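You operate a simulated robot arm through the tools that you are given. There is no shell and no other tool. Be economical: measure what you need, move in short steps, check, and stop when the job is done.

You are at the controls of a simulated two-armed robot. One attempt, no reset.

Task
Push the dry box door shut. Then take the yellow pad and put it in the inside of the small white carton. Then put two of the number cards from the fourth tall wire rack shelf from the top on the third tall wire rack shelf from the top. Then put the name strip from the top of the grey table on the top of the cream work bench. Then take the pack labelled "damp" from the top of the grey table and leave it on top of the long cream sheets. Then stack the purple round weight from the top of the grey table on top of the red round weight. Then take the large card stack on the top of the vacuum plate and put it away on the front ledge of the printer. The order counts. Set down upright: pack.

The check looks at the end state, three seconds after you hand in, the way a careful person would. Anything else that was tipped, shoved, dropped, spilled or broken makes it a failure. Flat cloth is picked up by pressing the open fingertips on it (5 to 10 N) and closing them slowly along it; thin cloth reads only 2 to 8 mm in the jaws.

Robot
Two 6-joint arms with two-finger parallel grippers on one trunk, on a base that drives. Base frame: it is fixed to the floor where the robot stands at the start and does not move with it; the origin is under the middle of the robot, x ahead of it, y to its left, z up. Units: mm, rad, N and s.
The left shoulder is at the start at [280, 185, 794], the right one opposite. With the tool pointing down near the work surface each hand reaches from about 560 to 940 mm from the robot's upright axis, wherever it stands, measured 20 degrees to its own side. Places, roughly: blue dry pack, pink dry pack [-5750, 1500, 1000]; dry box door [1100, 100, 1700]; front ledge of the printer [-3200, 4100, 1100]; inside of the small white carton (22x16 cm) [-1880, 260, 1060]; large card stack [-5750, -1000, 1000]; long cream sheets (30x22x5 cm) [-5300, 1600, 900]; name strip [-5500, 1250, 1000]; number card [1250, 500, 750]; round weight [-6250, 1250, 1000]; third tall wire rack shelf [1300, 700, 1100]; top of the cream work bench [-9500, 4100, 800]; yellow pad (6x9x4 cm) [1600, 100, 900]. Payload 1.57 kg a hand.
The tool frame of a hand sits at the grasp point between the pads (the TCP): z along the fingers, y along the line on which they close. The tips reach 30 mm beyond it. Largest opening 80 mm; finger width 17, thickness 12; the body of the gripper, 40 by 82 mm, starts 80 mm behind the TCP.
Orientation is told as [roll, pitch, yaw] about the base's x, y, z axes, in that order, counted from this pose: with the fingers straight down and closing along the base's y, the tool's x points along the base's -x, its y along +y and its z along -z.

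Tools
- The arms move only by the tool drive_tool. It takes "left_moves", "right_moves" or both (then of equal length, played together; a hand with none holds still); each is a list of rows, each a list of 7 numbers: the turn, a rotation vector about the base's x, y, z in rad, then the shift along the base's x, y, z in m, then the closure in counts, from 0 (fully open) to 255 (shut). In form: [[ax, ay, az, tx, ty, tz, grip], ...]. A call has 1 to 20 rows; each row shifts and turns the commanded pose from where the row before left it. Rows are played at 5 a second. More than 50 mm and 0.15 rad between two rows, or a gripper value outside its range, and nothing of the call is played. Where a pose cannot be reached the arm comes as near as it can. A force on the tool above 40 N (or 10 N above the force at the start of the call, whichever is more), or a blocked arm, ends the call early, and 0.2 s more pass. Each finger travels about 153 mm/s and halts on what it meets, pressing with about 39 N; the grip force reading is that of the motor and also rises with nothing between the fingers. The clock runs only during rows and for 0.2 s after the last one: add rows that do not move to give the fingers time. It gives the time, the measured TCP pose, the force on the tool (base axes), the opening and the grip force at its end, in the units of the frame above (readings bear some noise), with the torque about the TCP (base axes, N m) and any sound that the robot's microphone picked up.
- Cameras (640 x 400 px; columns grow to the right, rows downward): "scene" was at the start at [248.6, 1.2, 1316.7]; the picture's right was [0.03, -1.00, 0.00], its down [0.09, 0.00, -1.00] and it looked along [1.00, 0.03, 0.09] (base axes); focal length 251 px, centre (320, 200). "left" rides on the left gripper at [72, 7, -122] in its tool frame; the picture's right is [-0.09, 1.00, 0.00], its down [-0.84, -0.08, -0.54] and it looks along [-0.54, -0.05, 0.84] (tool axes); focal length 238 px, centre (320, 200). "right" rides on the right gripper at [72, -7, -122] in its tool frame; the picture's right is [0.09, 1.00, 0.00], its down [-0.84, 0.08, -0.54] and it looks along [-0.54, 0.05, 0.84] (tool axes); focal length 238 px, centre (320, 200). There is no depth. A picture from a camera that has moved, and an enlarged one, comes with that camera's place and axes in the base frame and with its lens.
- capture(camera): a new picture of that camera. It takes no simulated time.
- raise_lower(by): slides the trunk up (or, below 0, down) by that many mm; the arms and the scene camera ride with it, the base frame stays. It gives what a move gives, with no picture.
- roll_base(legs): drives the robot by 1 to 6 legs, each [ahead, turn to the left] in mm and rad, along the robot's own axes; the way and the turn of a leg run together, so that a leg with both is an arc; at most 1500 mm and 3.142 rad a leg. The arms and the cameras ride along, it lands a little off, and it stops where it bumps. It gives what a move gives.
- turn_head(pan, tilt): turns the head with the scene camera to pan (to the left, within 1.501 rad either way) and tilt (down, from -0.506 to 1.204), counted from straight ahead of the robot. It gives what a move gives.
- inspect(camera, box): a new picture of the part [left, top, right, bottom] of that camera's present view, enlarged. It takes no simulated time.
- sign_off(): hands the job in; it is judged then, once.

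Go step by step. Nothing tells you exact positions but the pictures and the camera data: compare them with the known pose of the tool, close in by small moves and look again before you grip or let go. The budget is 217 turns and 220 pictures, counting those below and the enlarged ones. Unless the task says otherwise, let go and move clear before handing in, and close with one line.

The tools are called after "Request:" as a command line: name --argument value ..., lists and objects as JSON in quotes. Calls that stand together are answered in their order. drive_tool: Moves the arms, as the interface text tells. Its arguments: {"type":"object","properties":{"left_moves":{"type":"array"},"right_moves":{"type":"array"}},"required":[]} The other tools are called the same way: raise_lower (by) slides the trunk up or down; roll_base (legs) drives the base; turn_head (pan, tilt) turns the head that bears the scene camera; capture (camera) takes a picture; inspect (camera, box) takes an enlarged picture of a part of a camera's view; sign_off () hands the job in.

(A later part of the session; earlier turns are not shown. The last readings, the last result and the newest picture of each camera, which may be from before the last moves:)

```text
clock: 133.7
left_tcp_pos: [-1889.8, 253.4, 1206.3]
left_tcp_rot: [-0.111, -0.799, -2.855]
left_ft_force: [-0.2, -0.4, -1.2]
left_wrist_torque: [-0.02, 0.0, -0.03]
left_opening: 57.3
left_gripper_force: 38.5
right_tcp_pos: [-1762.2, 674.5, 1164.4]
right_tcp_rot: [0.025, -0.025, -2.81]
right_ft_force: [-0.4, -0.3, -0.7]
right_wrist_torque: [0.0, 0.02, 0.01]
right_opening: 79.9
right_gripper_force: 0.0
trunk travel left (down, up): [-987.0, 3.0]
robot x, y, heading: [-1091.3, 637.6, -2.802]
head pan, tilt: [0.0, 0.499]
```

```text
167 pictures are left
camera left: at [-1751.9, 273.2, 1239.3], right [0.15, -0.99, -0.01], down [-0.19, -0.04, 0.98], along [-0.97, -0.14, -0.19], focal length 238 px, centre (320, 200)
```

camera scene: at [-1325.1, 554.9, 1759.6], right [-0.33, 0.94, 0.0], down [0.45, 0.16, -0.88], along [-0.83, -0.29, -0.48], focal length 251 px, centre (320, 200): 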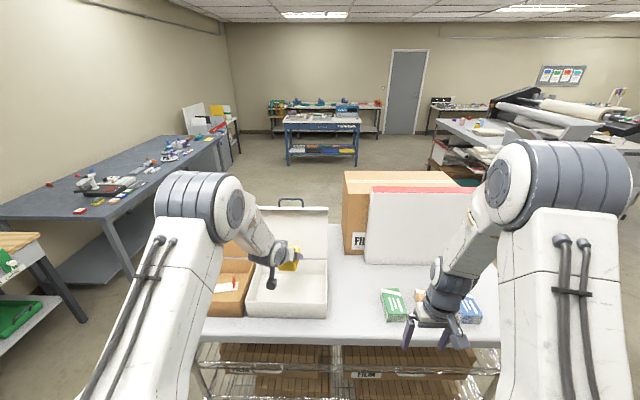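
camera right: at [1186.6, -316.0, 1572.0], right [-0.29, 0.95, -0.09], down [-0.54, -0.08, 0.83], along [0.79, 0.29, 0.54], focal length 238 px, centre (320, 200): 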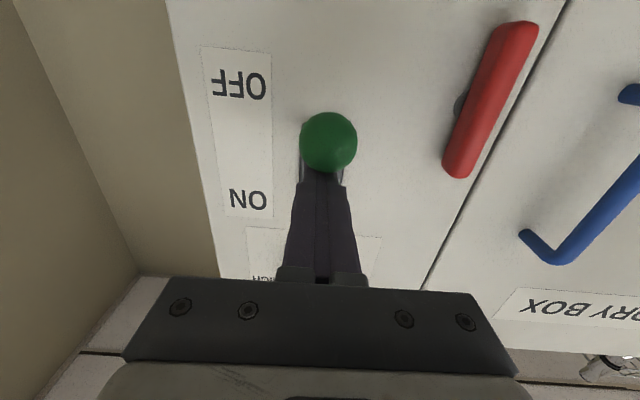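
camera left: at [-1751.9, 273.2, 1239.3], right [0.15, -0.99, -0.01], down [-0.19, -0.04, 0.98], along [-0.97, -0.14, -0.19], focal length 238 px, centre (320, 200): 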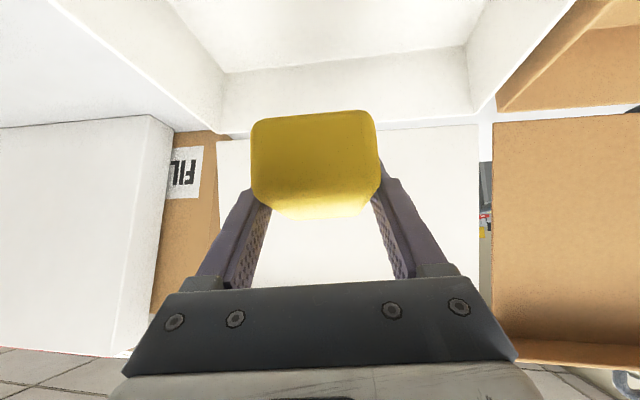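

Carton centre is about (-1881,244). Shift slightly and lower the pad into it.

Request:
drive_tool --left_moves '[[0, 0, 0, 0.002, -0.006, -0.02, 255], [0, 0, 0, 0.002, -0.006, -0.02, 255], [0, 0, 0, 0, 0, -0.02, 255], [0, 0, 0, 0, 0, -0.02, 255], [0, 0, 0, 0, 0, -0.012, 255], [0, 0, 0, 0, 0, 0, 255]]'

Request:
inspect --camera "scene" --box '[200, 200, 360, 340]'

Request:
capture --camera "left"

```text
clock: 135.1
left_tcp_pos: [-1885.1, 240.8, 1114.6]
left_tcp_rot: [-0.11, -0.801, -2.853]
left_ft_force: [1.6, -0.4, 0.0]
left_wrist_torque: [0.04, 0.0, -0.01]
left_opening: 57.1
left_gripper_force: 38.9
right_tcp_pos: [-1762.8, 676.1, 1164.0]
right_tcp_rot: [0.024, -0.026, -2.812]
right_ft_force: [-0.4, 0.5, 0.6]
right_wrist_torque: [-0.02, -0.04, 0.02]
right_opening: 79.9
right_gripper_force: 0.1
trunk travel left (down, up): [-987.0, 3.0]
robot x, y, heading: [-1090.6, 640.5, -2.808]
head pan, tilt: [0.0, 0.499]
```

```text
2.86 times, centred on (280, 270) of scene
camera zoom: at [-1324.9, 555.1, 1759.6], right [-0.33, 0.94, 0.0], down [0.45, 0.16, -0.88], along [-0.83, -0.29, -0.48], focal length 718 px, centre (434, 0)
```

zoom: 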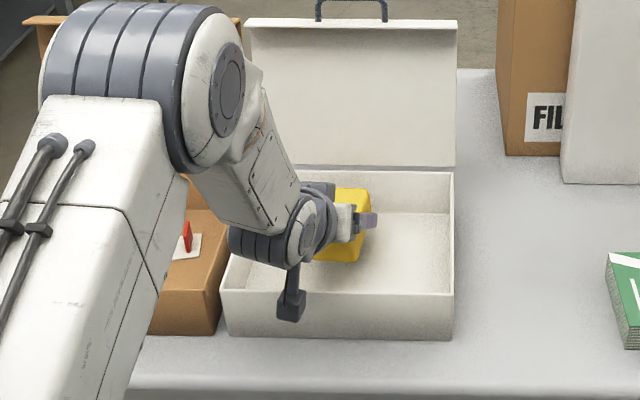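

```text
165 pictures are left
camera left: at [-1748.7, 259.9, 1146.9], right [0.15, -0.99, -0.01], down [-0.19, -0.04, 0.98], along [-0.97, -0.14, -0.19], focal length 238 px, centre (320, 200)
```

left: 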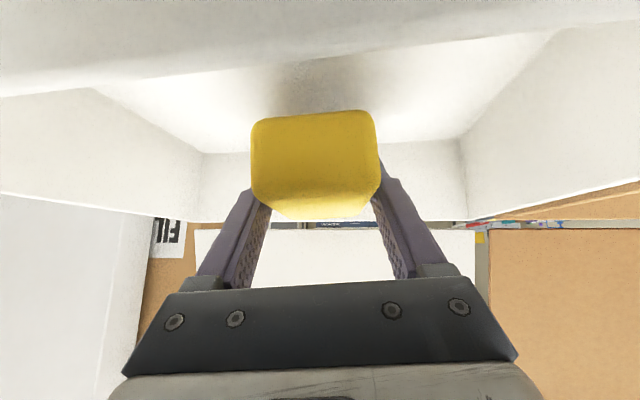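

The pad is over the carton floor. Lower a bit more and release.

Request:
drive_tool --left_moves '[[0, 0, 0, 0, 0, -0.008, 255], [0, 0, 0, 0, 0, -0.008, 255], [0, 0, 0, 0, 0, -0.006, 255], [0, 0, 0, 0, 0, 0, 255]]'

Request:
inspect --camera "scene" --box '[200, 200, 360, 340]'

```text
clock: 136.1
left_tcp_pos: [-1886.0, 239.9, 1092.0]
left_tcp_rot: [-0.11, -0.8, -2.852]
left_ft_force: [-0.6, -0.5, 0.5]
left_wrist_torque: [-0.02, -0.03, -0.01]
left_opening: 57.3
left_gripper_force: 38.8
right_tcp_pos: [-1762.8, 674.4, 1164.1]
right_tcp_rot: [0.024, -0.026, -2.813]
right_ft_force: [-0.6, 0.2, 0.1]
right_wrist_torque: [-0.02, 0.03, 0.01]
right_opening: 80.0
right_gripper_force: 0.0
trunk travel left (down, up): [-987.0, 3.0]
robot x, y, heading: [-1091.7, 638.0, -2.801]
head pan, tilt: [0.0, 0.499]
```

```text
2.86 times, centred on (280, 270) of scene
camera zoom: at [-1324.9, 555.1, 1759.6], right [-0.33, 0.94, 0.0], down [0.45, 0.16, -0.88], along [-0.83, -0.29, -0.48], focal length 718 px, centre (434, 0)
```

zoom: 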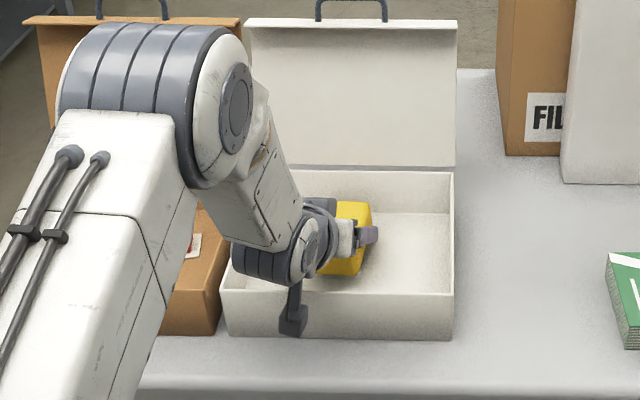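

Open and withdraw upward.

Request:
drive_tool --left_moves '[[0, 0, 0, 0, 0, 0, 150], [0, 0, 0, 0, 0, 0, 0], [0, 0, 0, 0, 0, 0, 0], [0, 0, 0, 0, 0, 0.015, 0], [0, 0, 0, 0.0, 0.0, 0.025, 0], [0, 0, 0, 0.005, 0.002, 0.035, 0], [0, 0, 0, 0.01, 0.004, 0.035, 0], [0, 0, 0, 0.015, 0.005, 0.04, 0], [0, 0, 0, 0.02, 0.007, 0.03, 0], [0, 0, 0, 0.02, 0.007, 0.02, 0], [0, 0, 0, 0, 0, 0, 0]]'

Request:
inspect --camera "scene" --box '[200, 200, 360, 340]'

Request:
capture --camera "left"

```text
clock: 138.5
left_tcp_pos: [-1813.5, 265.3, 1292.2]
left_tcp_rot: [-0.111, -0.8, -2.855]
left_ft_force: [0.1, -0.4, 0.4]
left_wrist_torque: [-0.01, 0.0, 0.01]
left_opening: 80.0
left_gripper_force: 0.1
right_tcp_pos: [-1762.8, 675.1, 1165.0]
right_tcp_rot: [0.028, -0.024, -2.812]
right_ft_force: [0.4, -0.2, -0.6]
right_wrist_torque: [-0.01, -0.01, 0.0]
right_opening: 80.0
right_gripper_force: 0.1
trunk travel left (down, up): [-987.0, 3.0]
robot x, y, heading: [-1088.0, 641.3, -2.806]
head pan, tilt: [0.0, 0.499]
```

```text
2.86 times, centred on (280, 270) of scene
camera zoom: at [-1324.7, 555.2, 1759.6], right [-0.33, 0.94, 0.0], down [0.45, 0.16, -0.88], along [-0.83, -0.29, -0.48], focal length 718 px, centre (434, 0)
```

zoom: 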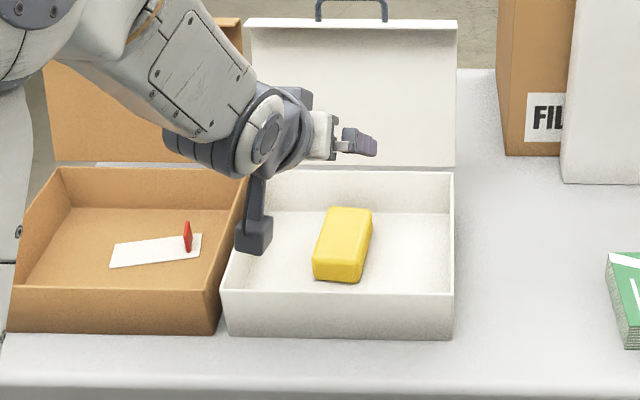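

```text
162 pictures are left
camera left: at [-1677.8, 285.5, 1324.7], right [0.14, -0.99, -0.01], down [-0.19, -0.04, 0.98], along [-0.97, -0.14, -0.19], focal length 238 px, centre (320, 200)
```

left: 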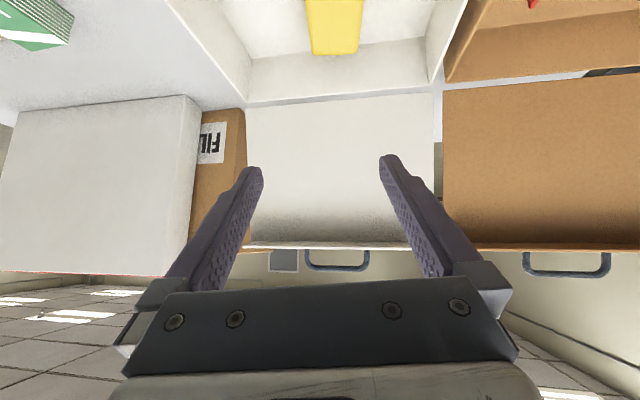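

Pad is in the carton. Back away, straighten the left hand, and return to the wire rack.

Request:
roll_base --legs '[[-450, 0]]'

Request:
drive_tool --left_moves '[[0.044, -0.1258, 0, 0, 0, 0, 0], [0.044, -0.1258, 0, 0, 0, 0, 0], [0.044, -0.1258, 0, 0, 0, 0, 0], [0.044, -0.1258, 0, 0, 0, 0, 0], [0.044, -0.1258, 0, 0, 0, 0, 0], [0.044, -0.1258, 0, 0, 0, 0, 0], [0, 0, 0, 0, 0, 0, 0]]'

Request:
roll_base --legs '[[0, 2.2], [1150, 0], [0, 0.9]]'

Request:
turn_head --pan 0.3 --tilt 0.45

Request:
capture --camera "scene"

```text
clock: 141.2
left_tcp_pos: [-1388.9, 415.5, 1292.4]
left_tcp_rot: [-0.111, -0.797, -2.853]
left_ft_force: [-0.3, 0.8, -0.3]
left_wrist_torque: [-0.01, 0.0, -0.01]
left_opening: 79.8
left_gripper_force: 0.1
right_tcp_pos: [-1336.4, 823.9, 1163.5]
right_tcp_rot: [0.024, -0.026, -2.812]
right_ft_force: [0.6, 0.8, -0.1]
right_wrist_torque: [0.01, 0.02, 0.01]
right_opening: 79.9
right_gripper_force: 0.1
trunk travel left (down, up): [-987.0, 3.0]
robot x, y, heading: [-663.4, 787.2, -2.802]
head pan, tilt: [0.0, 0.499]
```

```text
clock: 142.8
left_tcp_pos: [-1403.5, 443.4, 1296.3]
left_tcp_rot: [-0.29, -0.237, -2.856]
left_ft_force: [1.1, 0.4, -0.5]
left_wrist_torque: [-0.03, -0.02, -0.02]
left_opening: 80.0
left_gripper_force: 0.1
left hand out of reach, approached as far as the arm can: row 1, 2, 3, 4
right_tcp_pos: [-1335.9, 823.6, 1164.8]
right_tcp_rot: [0.026, -0.026, -2.812]
right_ft_force: [0.5, 0.2, -0.7]
right_wrist_torque: [-0.02, -0.03, 0.01]
right_opening: 80.1
right_gripper_force: 0.0
trunk travel left (down, up): [-987.0, 3.0]
robot x, y, heading: [-663.4, 789.3, -2.804]
head pan, tilt: [0.0, 0.499]
```

```text
clock: 156.2
left_tcp_pos: [1027.2, 477.2, 1296.4]
left_tcp_rot: [-0.291, -0.239, 0.254]
left_ft_force: [0.5, -0.1, 0.2]
left_wrist_torque: [-0.05, 0.02, -0.01]
left_opening: 80.1
left_gripper_force: 0.1
right_tcp_pos: [948.8, 99.0, 1164.4]
right_tcp_rot: [0.023, -0.024, 0.297]
right_ft_force: [0.3, -1.0, -0.3]
right_wrist_torque: [0.01, -0.01, -0.01]
right_opening: 80.0
right_gripper_force: 0.1
trunk travel left (down, up): [-987.0, 3.0]
robot x, y, heading: [278.2, 157.8, 0.304]
head pan, tilt: [0.0, 0.499]
```

```text
clock: 156.9
left_tcp_pos: [1027.8, 476.6, 1295.5]
left_tcp_rot: [-0.291, -0.239, 0.255]
left_ft_force: [0.5, -0.5, -0.5]
left_wrist_torque: [-0.01, 0.0, 0.03]
left_opening: 80.2
left_gripper_force: 0.0
right_tcp_pos: [949.8, 99.0, 1164.0]
right_tcp_rot: [0.026, -0.023, 0.298]
right_ft_force: [1.0, -0.2, 0.6]
right_wrist_torque: [0.01, 0.01, 0.01]
right_opening: 80.0
right_gripper_force: 0.0
trunk travel left (down, up): [-987.0, 3.0]
robot x, y, heading: [274.4, 156.0, 0.311]
head pan, tilt: [0.3, 0.45]
```

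```text
161 pictures are left
camera scene: at [505.7, 254.0, 1764.1], right [0.57, -0.82, 0.0], down [-0.36, -0.25, -0.9], along [0.74, 0.51, -0.44], focal length 251 px, centre (320, 200)
```

scene: 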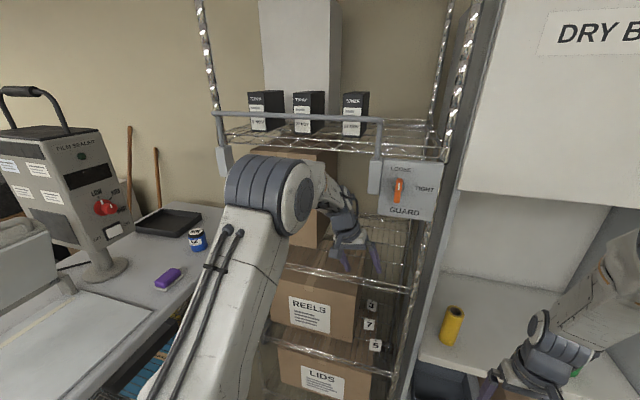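

The rack is very close to the left hand; back off 300 mm and lower the trunk to view shelves 3 and 4.

Request:
roll_base --legs '[[-300, 0]]'

Request:
raise_lower --by -400

Request:
turn_head --pan 0.15 --tilt 0.3

Request:
capture --camera "scene"

```text
clock: 159.0
left_tcp_pos: [735.6, 384.2, 1295.5]
left_tcp_rot: [-0.291, -0.239, 0.251]
left_ft_force: [0.0, -1.4, 0.6]
left_wrist_torque: [-0.02, -0.04, -0.01]
left_opening: 79.7
left_gripper_force: 0.0
right_tcp_pos: [656.2, 4.9, 1164.0]
right_tcp_rot: [0.028, -0.025, 0.296]
right_ft_force: [0.3, -0.1, -0.3]
right_wrist_torque: [-0.01, 0.0, -0.02]
right_opening: 80.1
right_gripper_force: 0.0
trunk travel left (down, up): [-987.0, 3.0]
robot x, y, heading: [-18.8, 64.5, 0.304]
head pan, tilt: [0.3, 0.45]
```

```text
clock: 162.8
left_tcp_pos: [734.7, 383.7, 896.5]
left_tcp_rot: [-0.291, -0.24, 0.251]
left_ft_force: [-0.8, 0.5, 0.4]
left_wrist_torque: [0.0, -0.03, 0.01]
left_opening: 80.0
left_gripper_force: 0.0
right_tcp_pos: [656.1, 4.2, 765.2]
right_tcp_rot: [0.028, -0.025, 0.297]
right_ft_force: [-0.7, 0.4, 1.1]
right_wrist_torque: [-0.01, 0.03, -0.01]
right_opening: 80.0
right_gripper_force: 0.1
trunk travel left (down, up): [-587.0, 403.0]
robot x, y, heading: [-16.2, 64.6, 0.305]
head pan, tilt: [0.3, 0.45]
```

```text
clock: 163.6
left_tcp_pos: [735.8, 384.0, 896.4]
left_tcp_rot: [-0.29, -0.238, 0.252]
left_ft_force: [0.1, -0.1, 0.6]
left_wrist_torque: [0.01, -0.03, 0.03]
left_opening: 80.0
left_gripper_force: 0.0
right_tcp_pos: [657.5, 5.8, 764.0]
right_tcp_rot: [0.027, -0.024, 0.296]
right_ft_force: [-0.4, 0.9, 0.0]
right_wrist_torque: [0.0, 0.03, 0.01]
right_opening: 79.9
right_gripper_force: 0.0
trunk travel left (down, up): [-587.0, 403.0]
robot x, y, heading: [-16.5, 62.1, 0.304]
head pan, tilt: [0.15, 0.3]
```

```text
160 pictures are left
camera scene: at [222.0, 150.7, 1378.0], right [0.44, -0.9, 0.0], down [-0.27, -0.13, -0.96], along [0.86, 0.42, -0.3], focal length 251 px, centre (320, 200)
```

scene: 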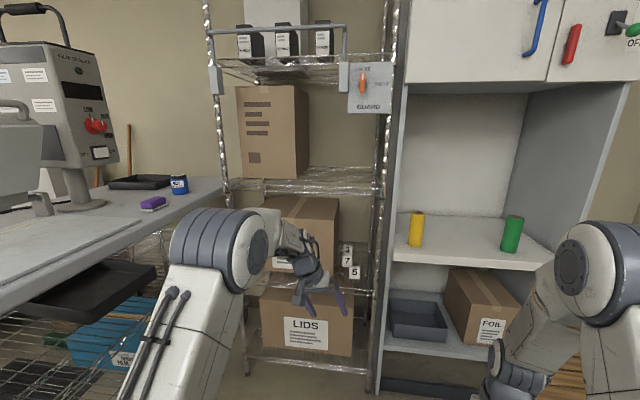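

Request:
inspect --camera "scene" --box '[300, 150, 420, 300]'

Request:
inspect --camera "scene" --box '[200, 0, 420, 220]'

```text
2.67 times, centred on (360, 225) of scene
camera zoom: at [222.0, 150.7, 1378.0], right [0.44, -0.9, 0.0], down [-0.27, -0.13, -0.96], along [0.86, 0.42, -0.3], focal length 670 px, centre (213, 133)
```

zoom: 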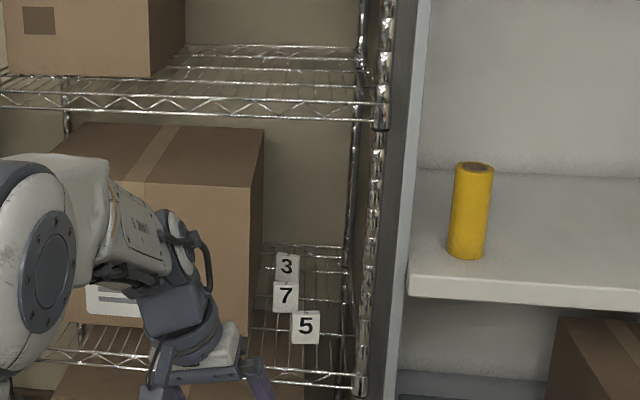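

```text
1.82 times, centred on (310, 110) of scene
camera zoom: at [222.0, 150.7, 1378.0], right [0.44, -0.9, 0.0], down [-0.27, -0.13, -0.96], along [0.86, 0.42, -0.3], focal length 457 px, centre (338, 364)
```

zoom: 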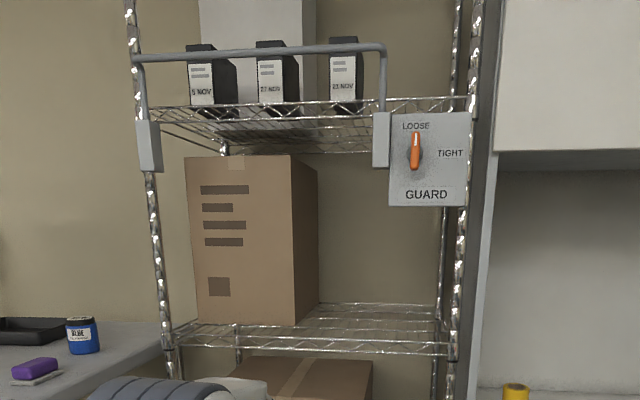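

Cards 3, 7, 5 stand in a row on shelf 4 (z≈665), right of the REELS box; card 5 is near (1230,461,690). I'll straighten the left hand and drive nearer to see how they stand.

Request:
drive_tool --left_moves '[[-0.03, 0.1155, 0, 0, 0, 0.02, 0], [-0.03, 0.1155, 0, 0, 0, 0.02, 0], [0.14, 0.036, 0, 0, 0, 0.02, 0], [0.14, 0.036, 0, 0, 0, 0, 0], [0, 0, 0, 0, 0, 0, 0]]'

Request:
roll_base --legs '[[0, -0.309], [415, 0], [0, 0.28]]'

Request:
capture --camera "left"

Request:
capture --camera "scene"

```text
clock: 164.8
left_tcp_pos: [712.8, 406.4, 925.9]
left_tcp_rot: [-0.262, -0.006, 0.245]
left_ft_force: [0.0, -0.1, 0.3]
left_wrist_torque: [0.0, 0.02, 0.03]
left_opening: 79.9
left_gripper_force: 0.1
left hand out of reach, approached as far as the arm can: row 2, 3, 4
right_tcp_pos: [657.2, 6.1, 764.5]
right_tcp_rot: [0.027, -0.024, 0.298]
right_ft_force: [-0.3, -1.0, 0.4]
right_wrist_torque: [-0.04, -0.02, -0.02]
right_opening: 80.1
right_gripper_force: 0.1
trunk travel left (down, up): [-587.0, 403.0]
robot x, y, heading: [-16.0, 63.6, 0.306]
head pan, tilt: [0.15, 0.3]
```

```text
clock: 169.2
left_tcp_pos: [1137.6, 387.6, 927.2]
left_tcp_rot: [-0.26, -0.008, 0.222]
left_ft_force: [0.0, -0.5, 0.4]
left_wrist_torque: [0.04, 0.03, 0.01]
left_opening: 79.9
left_gripper_force: 0.2
right_tcp_pos: [1071.0, -14.3, 763.8]
right_tcp_rot: [0.026, -0.025, 0.271]
right_ft_force: [-0.5, 0.2, 0.5]
right_wrist_torque: [0.0, 0.03, 0.05]
right_opening: 80.1
right_gripper_force: 0.0
trunk travel left (down, up): [-587.0, 403.0]
robot x, y, heading: [399.4, 62.6, 0.28]
head pan, tilt: [0.15, 0.3]
```

```text
157 pictures are left
camera left: at [1058.5, 407.2, 1042.7], right [-0.12, 0.96, -0.26], down [0.8, 0.25, 0.55], along [0.59, -0.14, -0.8], focal length 238 px, centre (320, 200)
```

left: 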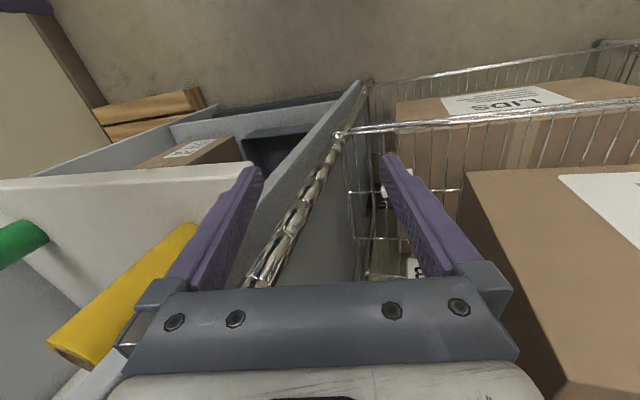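

```text
156 pictures are left
camera scene: at [640.3, 142.4, 1378.0], right [0.42, -0.91, 0.0], down [-0.27, -0.12, -0.96], along [0.87, 0.4, -0.3], focal length 251 px, centre (320, 200)
```

scene: 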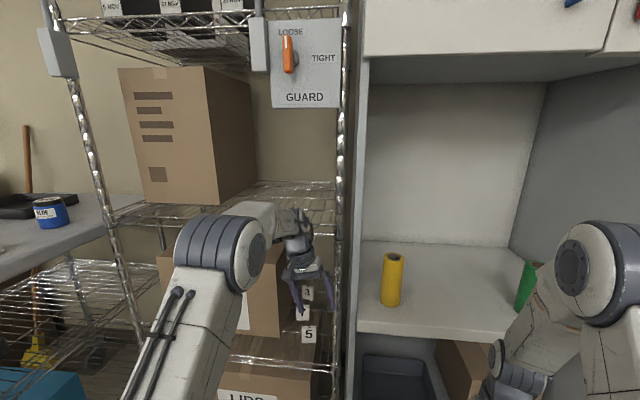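

The hand is right at the rack front. Pull it back, fix its roll, and tilt it forward to view the cards.

Request:
drive_tool --left_moves '[[0, 0, 0, -0.038, -0.011, 0, 0], [0, 0, 0, -0.038, -0.011, 0, 0], [0.125, 0.035, 0, -0.038, -0.011, 0, 0], [0.125, 0.035, 0, -0.02, -0.005, 0, 0], [0.037, -0.129, 0, 0, 0, 0, 0], [0.037, -0.129, 0, 0, 0, 0, 0], [0.037, -0.129, 0, 0, 0, 0, 0], [0.037, -0.129, 0, 0, 0, 0, 0], [0.037, -0.129, 0, 0, 0, 0, 0], [0.037, -0.129, 0, 0, 0, 0, 0], [0, 0, 0, 0, 0, 0, 0]]'

Request:
capture --camera "left"

Request:
capture --camera "scene"

```text
clock: 171.7
left_tcp_pos: [1007.1, 308.8, 894.0]
left_tcp_rot: [-0.279, -0.623, 0.221]
left_ft_force: [-0.8, 0.0, -0.5]
left_wrist_torque: [0.03, 0.0, 0.02]
left_opening: 80.0
left_gripper_force: 0.1
left hand out of reach, approached as far as the arm can: row 3, 4, 9, 10
right_tcp_pos: [1071.6, -12.1, 764.0]
right_tcp_rot: [0.026, -0.026, 0.27]
right_ft_force: [0.0, 0.0, -0.3]
right_wrist_torque: [0.0, 0.03, 0.02]
right_opening: 79.9
right_gripper_force: 0.0
trunk travel left (down, up): [-587.0, 403.0]
robot x, y, heading: [401.0, 57.8, 0.278]
head pan, tilt: [0.15, 0.3]
```

```text
155 pictures are left
camera left: at [875.8, 320.4, 945.4], right [0.02, 0.99, -0.17], down [0.34, 0.15, 0.93], along [0.94, -0.08, -0.33], focal length 238 px, centre (320, 200)
```

left: 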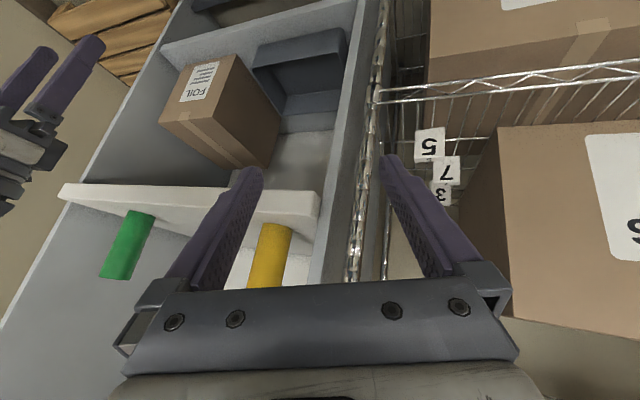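

```text
154 pictures are left
camera scene: at [640.2, 142.5, 1378.0], right [0.42, -0.91, 0.0], down [-0.27, -0.12, -0.96], along [0.87, 0.4, -0.3], focal length 251 px, centre (320, 200)
```

scene: 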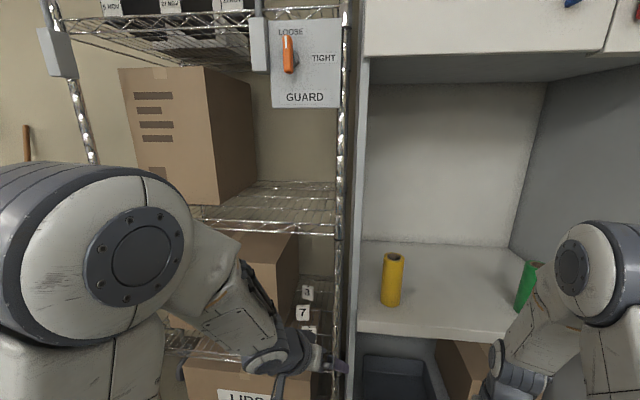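

Request:
inspect --camera "left" --box '[370, 80, 520, 240]'

Request:
inspect --camera "scene" --box '[270, 170, 370, 350]'

```text
2.50 times, centred on (445, 160) of left
camera zoom: at [875.8, 320.4, 945.4], right [0.02, 0.99, -0.17], down [0.34, 0.15, 0.93], along [0.94, -0.08, -0.33], focal length 596 px, centre (8, 300)
```

zoom: 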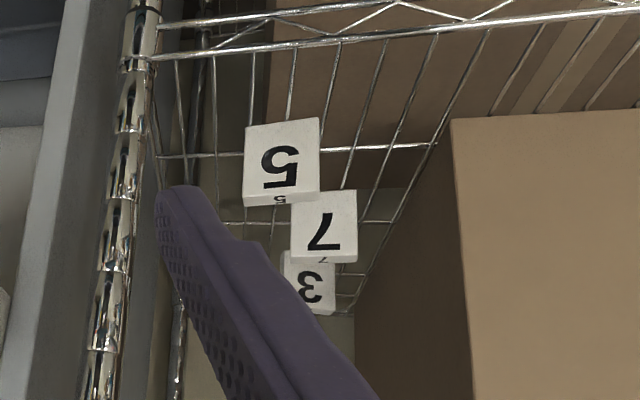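

```text
2.22 times, centred on (320, 260) of scene
camera zoom: at [640.2, 142.5, 1378.0], right [0.42, -0.91, 0.0], down [-0.27, -0.12, -0.96], along [0.87, 0.4, -0.3], focal length 559 px, centre (320, 67)
```

zoom: 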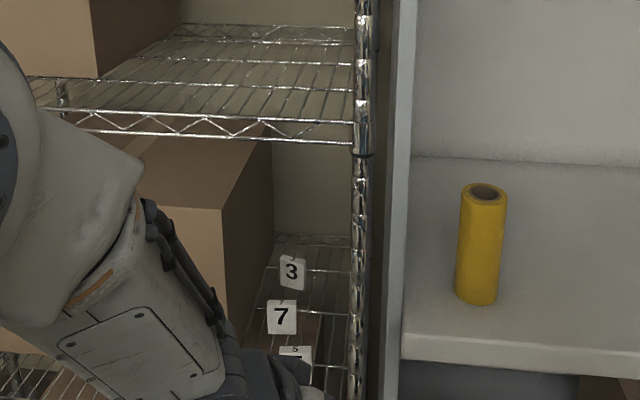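

Cards are upright placards about 52 mm wide and 10 mm thick. Move the left hand in front of card 5 and level its orientation.

Request:
drive_tool --left_moves '[[0, 0, 0, 0.0223, 0.0285, -0.011, 0], [0, 0, 0, 0.0223, 0.0285, -0.011, 0], [0, 0, 0, 0.0223, 0.0285, -0.011, 0], [0, 0, 0, 0.0223, 0.0285, -0.011, 0], [0.054, 0.016, 0.103, 0, 0, 0, 0], [0.054, 0.016, 0.103, 0, 0, 0, 0], [0.054, 0.016, 0.103, 0, 0, 0, 0], [0, 0, 0, 0, 0, 0, 0]]'

Request:
capture --camera "left"

```text
clock: 173.4
left_tcp_pos: [1100.3, 424.7, 851.8]
left_tcp_rot: [-0.11, -0.638, 0.374]
left_ft_force: [0.1, -0.7, 0.9]
left_wrist_torque: [0.0, 0.0, 0.01]
left_opening: 80.0
left_gripper_force: 0.1
left hand out of reach, approached as far as the arm can: row 7
right_tcp_pos: [1070.5, -14.6, 765.9]
right_tcp_rot: [0.025, -0.025, 0.271]
right_ft_force: [-0.3, 0.0, 0.8]
right_wrist_torque: [0.01, 0.01, 0.0]
right_opening: 80.0
right_gripper_force: 0.1
trunk travel left (down, up): [-587.0, 403.0]
robot x, y, heading: [402.1, 61.4, 0.281]
head pan, tilt: [0.15, 0.3]
```

```text
151 pictures are left
camera left: at [971.8, 395.3, 906.3], right [-0.23, 0.97, -0.03], down [0.33, 0.11, 0.94], along [0.91, 0.21, -0.35], focal length 238 px, centre (320, 200)
```

left: 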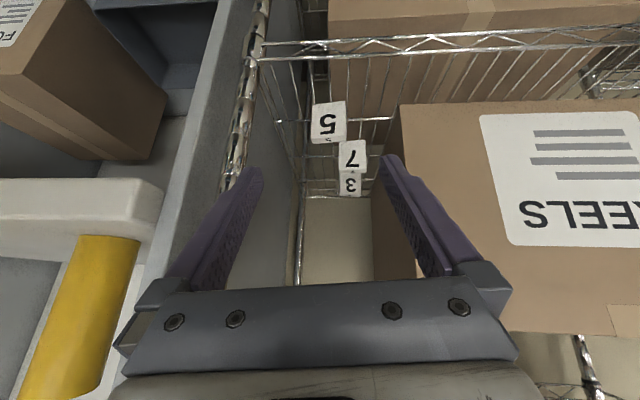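

Card 5 is at about (1232,463,690). Approach diagonally with the jaws straddling it.

Request:
drive_tool --left_moves '[[0, 0, 0.04, 0.03, 0.008, -0.03, 0], [0, 0, 0, 0.03, 0.008, -0.03, 0], [0, 0, 0, 0.018, 0.005, -0.024, 0], [0, 0, 0, 0.018, 0.005, -0.024, 0], [0, 0, 0, 0, 0, 0, 0]]'

Request:
capture --camera "left"

```text
clock: 174.7
left_tcp_pos: [1193.3, 451.3, 743.2]
left_tcp_rot: [-0.11, -0.639, 0.417]
left_ft_force: [0.4, 0.2, 0.5]
left_wrist_torque: [-0.01, -0.01, 0.02]
left_opening: 80.1
left_gripper_force: 0.0
right_tcp_pos: [1071.6, -14.3, 764.7]
right_tcp_rot: [0.028, -0.025, 0.27]
right_ft_force: [0.0, 0.3, -0.6]
right_wrist_torque: [0.02, 0.03, 0.0]
right_opening: 79.9
right_gripper_force: 0.1
trunk travel left (down, up): [-587.0, 403.0]
robot x, y, heading: [401.7, 61.1, 0.288]
head pan, tilt: [0.15, 0.3]
```

```text
150 pictures are left
camera left: at [1068.0, 417.4, 796.7], right [-0.27, 0.96, -0.03], down [0.32, 0.12, 0.94], along [0.91, 0.25, -0.35], focal length 238 px, centre (320, 200)
```

left: 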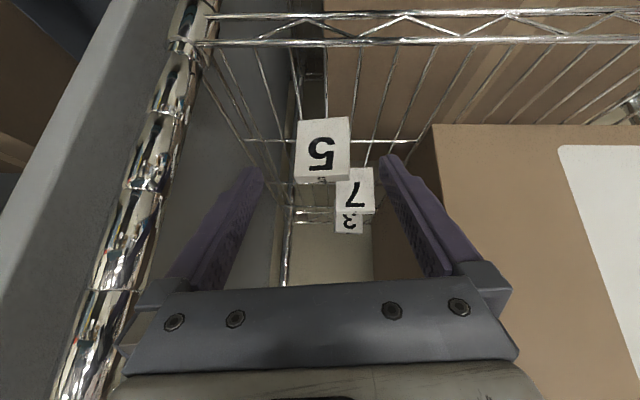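

Request:
drive_tool --left_moves '[[0, 0, 0, 0.013, 0.004, -0.015, 0], [0, 0, 0, 0.013, 0.004, -0.015, 0], [0, 0, 0, 0.013, 0.004, -0.014, 0], [0, 0, 0, 0, 0, 0, 0]]'

Request:
capture --camera "left"

```text
clock: 175.7
left_tcp_pos: [1232.5, 461.4, 699.1]
left_tcp_rot: [-0.113, -0.637, 0.418]
left_ft_force: [-0.5, 0.5, 0.0]
left_wrist_torque: [0.01, -0.01, -0.01]
left_opening: 80.0
left_gripper_force: 0.0
right_tcp_pos: [1071.7, -14.8, 764.3]
right_tcp_rot: [0.026, -0.025, 0.271]
right_ft_force: [0.4, -0.4, 0.6]
right_wrist_torque: [0.0, 0.0, 0.0]
right_opening: 79.9
right_gripper_force: 0.1
trunk travel left (down, up): [-587.0, 403.0]
robot x, y, heading: [402.1, 60.3, 0.283]
head pan, tilt: [0.15, 0.3]
```

```text
149 pictures are left
camera left: at [1106.4, 427.1, 752.5], right [-0.27, 0.96, -0.03], down [0.32, 0.13, 0.94], along [0.91, 0.25, -0.35], focal length 238 px, centre (320, 200)
```

left: 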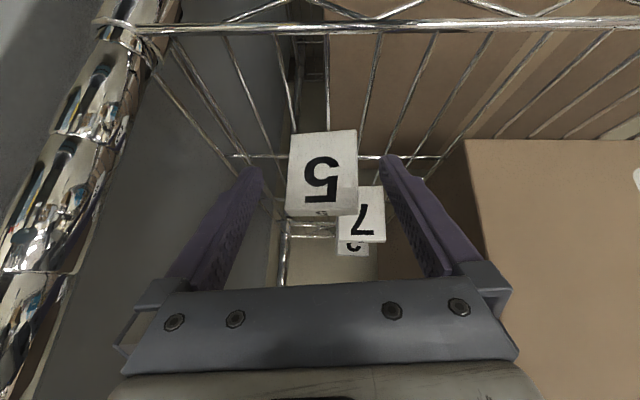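

By scale change, the card is ~25 mm farther and a bit lower. Advance and close gently.

Request:
drive_tool --left_moves '[[0, 0, 0, 0.01, 0.003, -0.006, 0], [0, 0, 0, 0.01, 0.003, -0.006, 0], [0, 0, 0, 0, 0, 0, 0]]'

Request:
capture --camera "left"

```text
clock: 176.4
left_tcp_pos: [1252.4, 467.5, 687.8]
left_tcp_rot: [-0.112, -0.635, 0.416]
left_ft_force: [-0.7, -0.4, -0.4]
left_wrist_torque: [-0.02, -0.03, 0.01]
left_opening: 79.9
left_gripper_force: 0.1
right_tcp_pos: [1071.7, -13.3, 765.8]
right_tcp_rot: [0.028, -0.024, 0.271]
right_ft_force: [0.7, -0.4, 0.0]
right_wrist_torque: [-0.01, 0.0, 0.0]
right_opening: 79.9
right_gripper_force: 0.0
trunk travel left (down, up): [-587.0, 403.0]
robot x, y, heading: [404.1, 61.9, 0.28]
head pan, tilt: [0.15, 0.3]
```

```text
148 pictures are left
camera left: at [1126.1, 432.8, 741.5], right [-0.27, 0.96, -0.03], down [0.32, 0.13, 0.94], along [0.91, 0.25, -0.35], focal length 238 px, centre (320, 200)
```

left: 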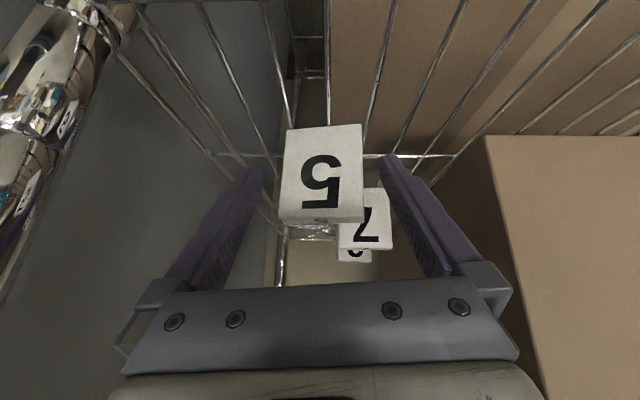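

Card 5 is between the pads. Close and test-lift.

Request:
drive_tool --left_moves '[[0, 0, 0, 0.004, 0.001, -0.004, 0], [0, 0, 0, 0, 0, 0, 50], [0, 0, 0, 0, 0, 0, 90], [0, 0, 0, 0, 0, 0, 130], [0, 0, 0, 0, 0, 0, 255], [0, 0, 0, 0, 0, 0, 255]]'

Request:
drive_tool --left_moves '[[0, 0, 0, 0, 0, 0.006, 255], [0, 0, 0, 0, 0, 0.008, 255], [0, 0, 0, 0, 0, 0.01, 255], [0, 0, 0, 0, 0, 0, 255]]'

Request:
capture --camera "left"

```text
clock: 177.8
left_tcp_pos: [1257.3, 468.1, 684.7]
left_tcp_rot: [-0.108, -0.638, 0.418]
left_ft_force: [-0.2, -0.5, 1.0]
left_wrist_torque: [0.06, 0.0, -0.05]
left_opening: 49.0
left_gripper_force: 39.0
right_tcp_pos: [1070.6, -14.2, 764.0]
right_tcp_rot: [0.025, -0.023, 0.27]
right_ft_force: [0.0, -0.5, -0.2]
right_wrist_torque: [-0.04, 0.0, 0.01]
right_opening: 80.1
right_gripper_force: 0.1
trunk travel left (down, up): [-587.0, 403.0]
robot x, y, heading: [400.0, 62.1, 0.282]
head pan, tilt: [0.15, 0.3]
```

```text
clock: 178.8
left_tcp_pos: [1255.9, 468.4, 707.6]
left_tcp_rot: [-0.11, -0.637, 0.418]
left_ft_force: [0.4, -0.5, -0.4]
left_wrist_torque: [-0.02, 0.0, 0.01]
left_opening: 49.1
left_gripper_force: 39.0
right_tcp_pos: [1070.7, -13.5, 763.7]
right_tcp_rot: [0.024, -0.024, 0.271]
right_ft_force: [-0.2, -0.5, 0.4]
right_wrist_torque: [-0.01, -0.02, -0.02]
right_opening: 79.8
right_gripper_force: 0.1
trunk travel left (down, up): [-587.0, 403.0]
robot x, y, heading: [398.1, 61.9, 0.275]
head pan, tilt: [0.15, 0.3]
```

```text
147 pictures are left
camera left: at [1130.6, 433.9, 761.5], right [-0.27, 0.96, -0.03], down [0.32, 0.12, 0.94], along [0.91, 0.25, -0.35], focal length 238 px, centre (320, 200)
```

left: 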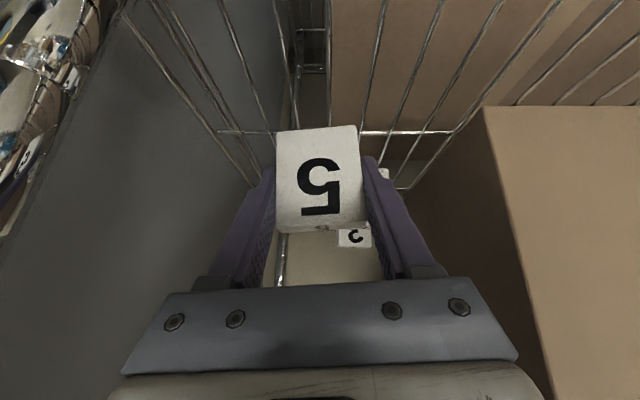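

Card 5 is held. Withdraw diagonally out of shelf 4, then raise the trunk to shelf 3 level.

Request:
drive_tool --left_moves '[[0, 0, 0, -0.012, -0.0035, 0.018, 255], [0, 0, 0, -0.014, -0.004, 0.02, 255], [0, 0, 0, -0.014, -0.004, 0.02, 255], [0, 0, 0, -0.014, -0.004, 0.02, 255], [0, 0, 0, -0.014, -0.004, 0.015, 255], [0, 0, 0, -0.025, -0.007, 0.0, 255], [0, 0, 0, -0.025, -0.007, 0.0, 255], [0, 0, 0, -0.025, -0.007, 0.0, 255], [0, 0, 0, -0.025, -0.007, 0.0, 255], [0, 0, 0, -0.02, -0.006, 0.0, 255], [0, 0, 0, 0, 0, 0, 255]]'

Request:
raise_lower --by 370

Request:
capture --camera "left"

Request:
capture --camera "scene"

```text
clock: 181.2
left_tcp_pos: [1068.7, 416.3, 799.5]
left_tcp_rot: [-0.112, -0.637, 0.417]
left_ft_force: [-0.3, 0.6, -0.6]
left_wrist_torque: [0.01, 0.01, 0.0]
left_opening: 49.3
left_gripper_force: 39.0
right_tcp_pos: [1071.3, -14.1, 763.6]
right_tcp_rot: [0.026, -0.024, 0.271]
right_ft_force: [0.2, 0.3, -1.0]
right_wrist_torque: [0.01, 0.0, 0.0]
right_opening: 80.0
right_gripper_force: 0.0
trunk travel left (down, up): [-587.0, 403.0]
robot x, y, heading: [399.0, 60.7, 0.28]
head pan, tilt: [0.15, 0.3]
```

```text
clock: 184.8
left_tcp_pos: [1069.1, 416.6, 1171.0]
left_tcp_rot: [-0.112, -0.638, 0.417]
left_ft_force: [-0.6, -0.4, -0.3]
left_wrist_torque: [0.0, -0.04, 0.02]
left_opening: 49.0
left_gripper_force: 39.2
right_tcp_pos: [1072.1, -15.3, 1134.1]
right_tcp_rot: [0.025, -0.026, 0.27]
right_ft_force: [0.2, 0.6, 0.4]
right_wrist_torque: [-0.02, -0.03, -0.02]
right_opening: 80.0
right_gripper_force: 0.2
trunk travel left (down, up): [-957.0, 33.0]
robot x, y, heading: [403.4, 57.8, 0.285]
head pan, tilt: [0.15, 0.3]
```

```text
146 pictures are left
camera left: at [942.9, 382.0, 1224.1], right [-0.27, 0.96, -0.03], down [0.32, 0.12, 0.94], along [0.91, 0.25, -0.35], focal length 238 px, centre (320, 200)
```

left: 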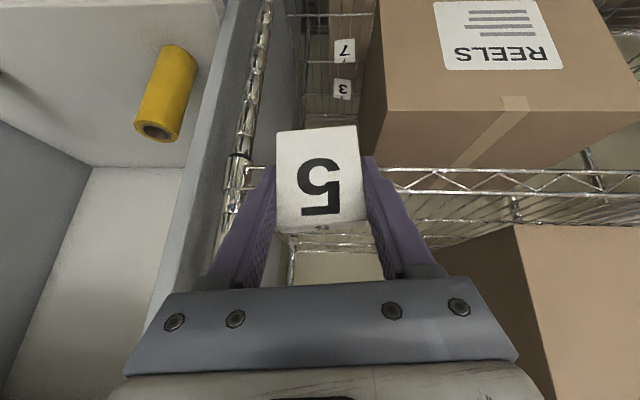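

```text
145 pictures are left
camera scene: at [640.4, 142.6, 1748.0], right [0.42, -0.91, 0.0], down [-0.27, -0.12, -0.96], along [0.87, 0.4, -0.3], focal length 251 px, centre (320, 200)
```

scene: 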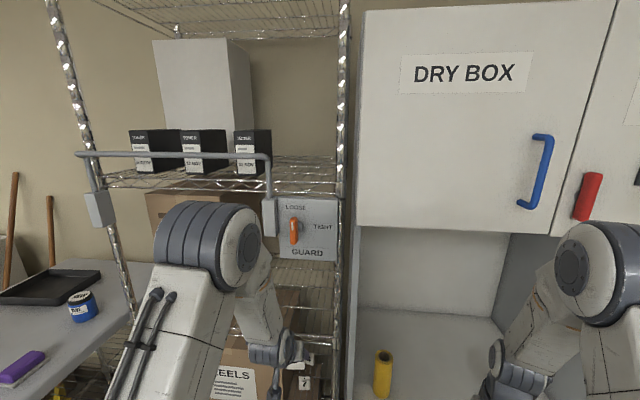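

Guard hardware hangs low on the right of shelf 2, so I'll place the cards farther left on shelf 3. Lower the trunk so the elbow stays low, and shift the base 150 mm left.

Request:
raise_lower --by -200

Request:
roll_base --legs '[[0, -0.5], [-310, 0], [0, 0.495], [200, 0]]'

Request:
drive_tool --left_moves '[[0, 0, 0, 0, 0, 0.04, 255], [0, 0, 0, 0, 0, 0.04, 255], [0, 0, 0, 0, 0, 0.04, 255], [0, 0, 0, 0, 0, 0.04, 255], [0, 0, 0, 0, 0, 0.04, 255], [0, 0, 0, 0, 0, 0.02, 255], [0, 0, 0, 0, 0, 0, 255]]'

Request:
capture --camera "left"

Request:
capture --camera "scene"

```text
clock: 187.0
left_tcp_pos: [1068.6, 415.8, 970.5]
left_tcp_rot: [-0.112, -0.639, 0.417]
left_ft_force: [-0.2, -0.9, -1.3]
left_wrist_torque: [-0.03, 0.0, 0.04]
left_opening: 49.1
left_gripper_force: 38.8
right_tcp_pos: [1070.7, -15.1, 934.2]
right_tcp_rot: [0.025, -0.024, 0.271]
right_ft_force: [0.1, -0.6, -0.6]
right_wrist_torque: [0.0, 0.01, 0.02]
right_opening: 79.8
right_gripper_force: 0.1
trunk travel left (down, up): [-757.0, 233.0]
robot x, y, heading: [400.6, 62.0, 0.278]
head pan, tilt: [0.15, 0.3]
```

```text
clock: 193.2
left_tcp_pos: [956.6, 535.6, 970.6]
left_tcp_rot: [-0.11, -0.637, 0.411]
left_ft_force: [-0.5, -0.5, -0.3]
left_wrist_torque: [0.07, -0.02, 0.0]
left_opening: 49.1
left_gripper_force: 38.7
right_tcp_pos: [956.2, 106.5, 935.2]
right_tcp_rot: [0.023, -0.023, 0.265]
right_ft_force: [0.8, -0.4, 0.0]
right_wrist_torque: [-0.03, -0.01, 0.02]
right_opening: 80.2
right_gripper_force: 0.0
trunk travel left (down, up): [-757.0, 233.0]
robot x, y, heading: [288.3, 183.5, 0.275]
head pan, tilt: [0.15, 0.3]
```

```text
clock: 194.8
left_tcp_pos: [956.5, 533.5, 1178.8]
left_tcp_rot: [-0.111, -0.637, 0.41]
left_ft_force: [0.2, -0.2, 0.3]
left_wrist_torque: [0.02, 0.01, -0.02]
left_opening: 48.8
left_gripper_force: 39.0
left hand out of reach, approached as far as the arm can: row 3
right_tcp_pos: [954.4, 105.6, 935.6]
right_tcp_rot: [0.024, -0.024, 0.264]
right_ft_force: [-0.3, 0.3, -1.1]
right_wrist_torque: [-0.02, 0.02, -0.02]
right_opening: 79.9
right_gripper_force: 0.1
trunk travel left (down, up): [-757.0, 233.0]
robot x, y, heading: [284.9, 186.2, 0.275]
head pan, tilt: [0.15, 0.3]
```

```text
144 pictures are left
camera left: at [830.2, 499.4, 1232.5], right [-0.27, 0.96, -0.03], down [0.32, 0.12, 0.94], along [0.91, 0.24, -0.35], focal length 238 px, centre (320, 200)
```

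left: 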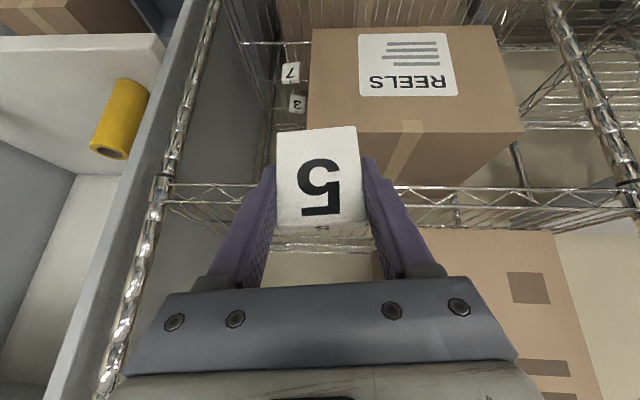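

```text
143 pictures are left
camera scene: at [525.6, 265.7, 1548.0], right [0.41, -0.91, 0.0], down [-0.27, -0.12, -0.96], along [0.87, 0.4, -0.3], focal length 251 px, centre (320, 200)
```

scene: 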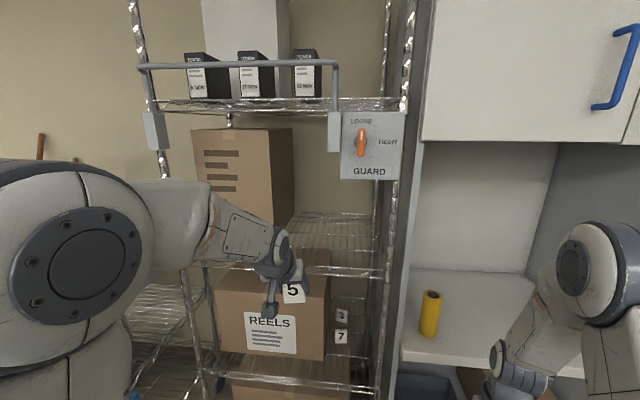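

Clear access left of the guard. Raise 25 mm, drive 200 mm ahead so the card passes above shelf 3's front rod.

Request:
drive_tool --left_moves '[[0, 0, 0, 0, 0, 0.015, 255], [0, 0, 0, 0, 0, 0.015, 255], [0, 0, 0, 0, 0, 0, 255]]'

Request:
roll_base --legs '[[200, 0]]'

Request:
capture --camera "left"

Request:
capture --camera "scene"

```text
clock: 195.6
left_tcp_pos: [957.2, 534.0, 1207.7]
left_tcp_rot: [-0.112, -0.637, 0.409]
left_ft_force: [0.2, -0.1, -0.6]
left_wrist_torque: [-0.03, -0.01, 0.03]
left_opening: 49.2
left_gripper_force: 39.0
right_tcp_pos: [955.4, 106.2, 934.4]
right_tcp_rot: [0.025, -0.024, 0.268]
right_ft_force: [0.2, -0.6, -0.3]
right_wrist_torque: [-0.03, 0.01, -0.01]
right_opening: 80.2
right_gripper_force: 0.1
trunk travel left (down, up): [-757.0, 233.0]
robot x, y, heading: [284.4, 185.4, 0.276]
head pan, tilt: [0.15, 0.3]
```

```text
clock: 197.2
left_tcp_pos: [1150.6, 587.5, 1207.3]
left_tcp_rot: [-0.112, -0.636, 0.409]
left_ft_force: [0.4, -0.3, -0.5]
left_wrist_torque: [-0.01, -0.05, 0.02]
left_opening: 49.3
left_gripper_force: 40.0
right_tcp_pos: [1148.6, 160.9, 934.6]
right_tcp_rot: [0.025, -0.024, 0.264]
right_ft_force: [0.0, -0.3, 0.8]
right_wrist_torque: [0.0, 0.0, -0.04]
right_opening: 80.2
right_gripper_force: 0.0
trunk travel left (down, up): [-757.0, 233.0]
robot x, y, heading: [478.4, 239.1, 0.277]
head pan, tilt: [0.15, 0.3]
```

```text
142 pictures are left
camera left: at [1024.7, 554.6, 1262.1], right [-0.27, 0.96, -0.03], down [0.32, 0.12, 0.94], along [0.91, 0.24, -0.35], focal length 238 px, centre (320, 200)
```

left: 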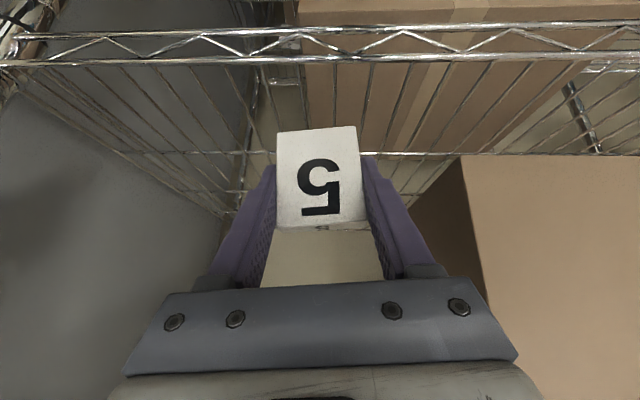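

```text
141 pictures are left
camera scene: at [719.0, 320.2, 1548.1], right [0.41, -0.91, 0.0], down [-0.27, -0.12, -0.96], along [0.87, 0.39, -0.3], focal length 251 px, centre (320, 200)
```

scene: 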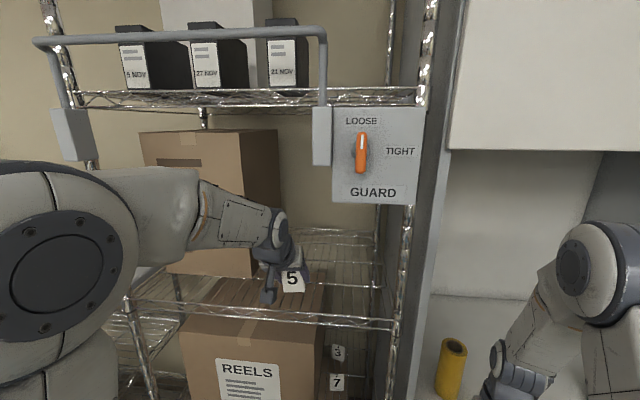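

Shelf 3's surface and box are clear in view. Move in to the placing spot and lower.

Request:
drive_tool --left_moves '[[0, 0, 0, 0.0228, 0.0237, 0, 255], [0, 0, 0, 0.0228, 0.0237, 0, 255], [0, 0, 0, 0.0228, 0.0237, 0, 255], [0, 0, 0, 0, 0, -0.015, 255], [0, 0, 0, 0, 0, -0.015, 255], [0, 0, 0, 0, 0, 0, 255]]'

Request:
drive_tool --left_moves '[[0, 0, 0, 0, 0, -0.005, 255], [0, 0, 0, 0, 0, -0.005, 255], [0, 0, 0, 0, 0, 0, 255]]'

Request:
capture --camera "left"

Request:
inspect --camera "scene" --box '[220, 180, 420, 340]'

```text
clock: 198.6
left_tcp_pos: [1219.9, 658.9, 1177.3]
left_tcp_rot: [-0.113, -0.636, 0.412]
left_ft_force: [-0.3, 0.0, -0.1]
left_wrist_torque: [0.02, 0.02, 0.0]
left_opening: 49.2
left_gripper_force: 38.6
right_tcp_pos: [1149.0, 160.0, 934.2]
right_tcp_rot: [0.027, -0.023, 0.264]
right_ft_force: [-0.3, -0.1, -0.7]
right_wrist_torque: [0.02, 0.01, 0.0]
right_opening: 79.8
right_gripper_force: 0.1
trunk travel left (down, up): [-757.0, 233.0]
robot x, y, heading: [480.3, 240.6, 0.279]
head pan, tilt: [0.15, 0.3]
```

```text
clock: 199.4
left_tcp_pos: [1219.0, 658.0, 1168.6]
left_tcp_rot: [-0.111, -0.638, 0.409]
left_ft_force: [0.5, -0.1, -0.7]
left_wrist_torque: [-0.02, -0.02, -0.02]
left_opening: 48.8
left_gripper_force: 39.1
right_tcp_pos: [1148.4, 160.2, 934.8]
right_tcp_rot: [0.026, -0.025, 0.264]
right_ft_force: [-0.1, -0.3, 0.0]
right_wrist_torque: [-0.01, 0.0, 0.01]
right_opening: 79.8
right_gripper_force: 0.0
trunk travel left (down, up): [-757.0, 233.0]
robot x, y, heading: [477.8, 238.3, 0.276]
head pan, tilt: [0.15, 0.3]
```

```text
140 pictures are left
camera left: at [1092.7, 625.2, 1222.1], right [-0.27, 0.96, -0.03], down [0.32, 0.12, 0.94], along [0.91, 0.24, -0.35], focal length 238 px, centre (320, 200)
```

left: 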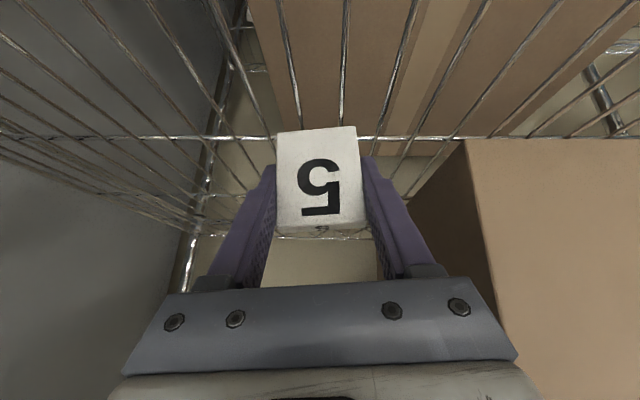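

```text
2.50 times, centred on (320, 260) of scene
camera zoom: at [719.5, 320.4, 1548.0], right [0.41, -0.91, 0.0], down [-0.27, -0.12, -0.96], along [0.87, 0.39, -0.3], focal length 628 px, centre (320, 50)
```

zoom: 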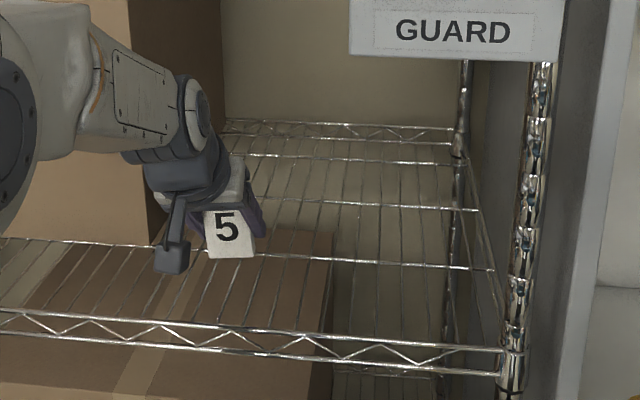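

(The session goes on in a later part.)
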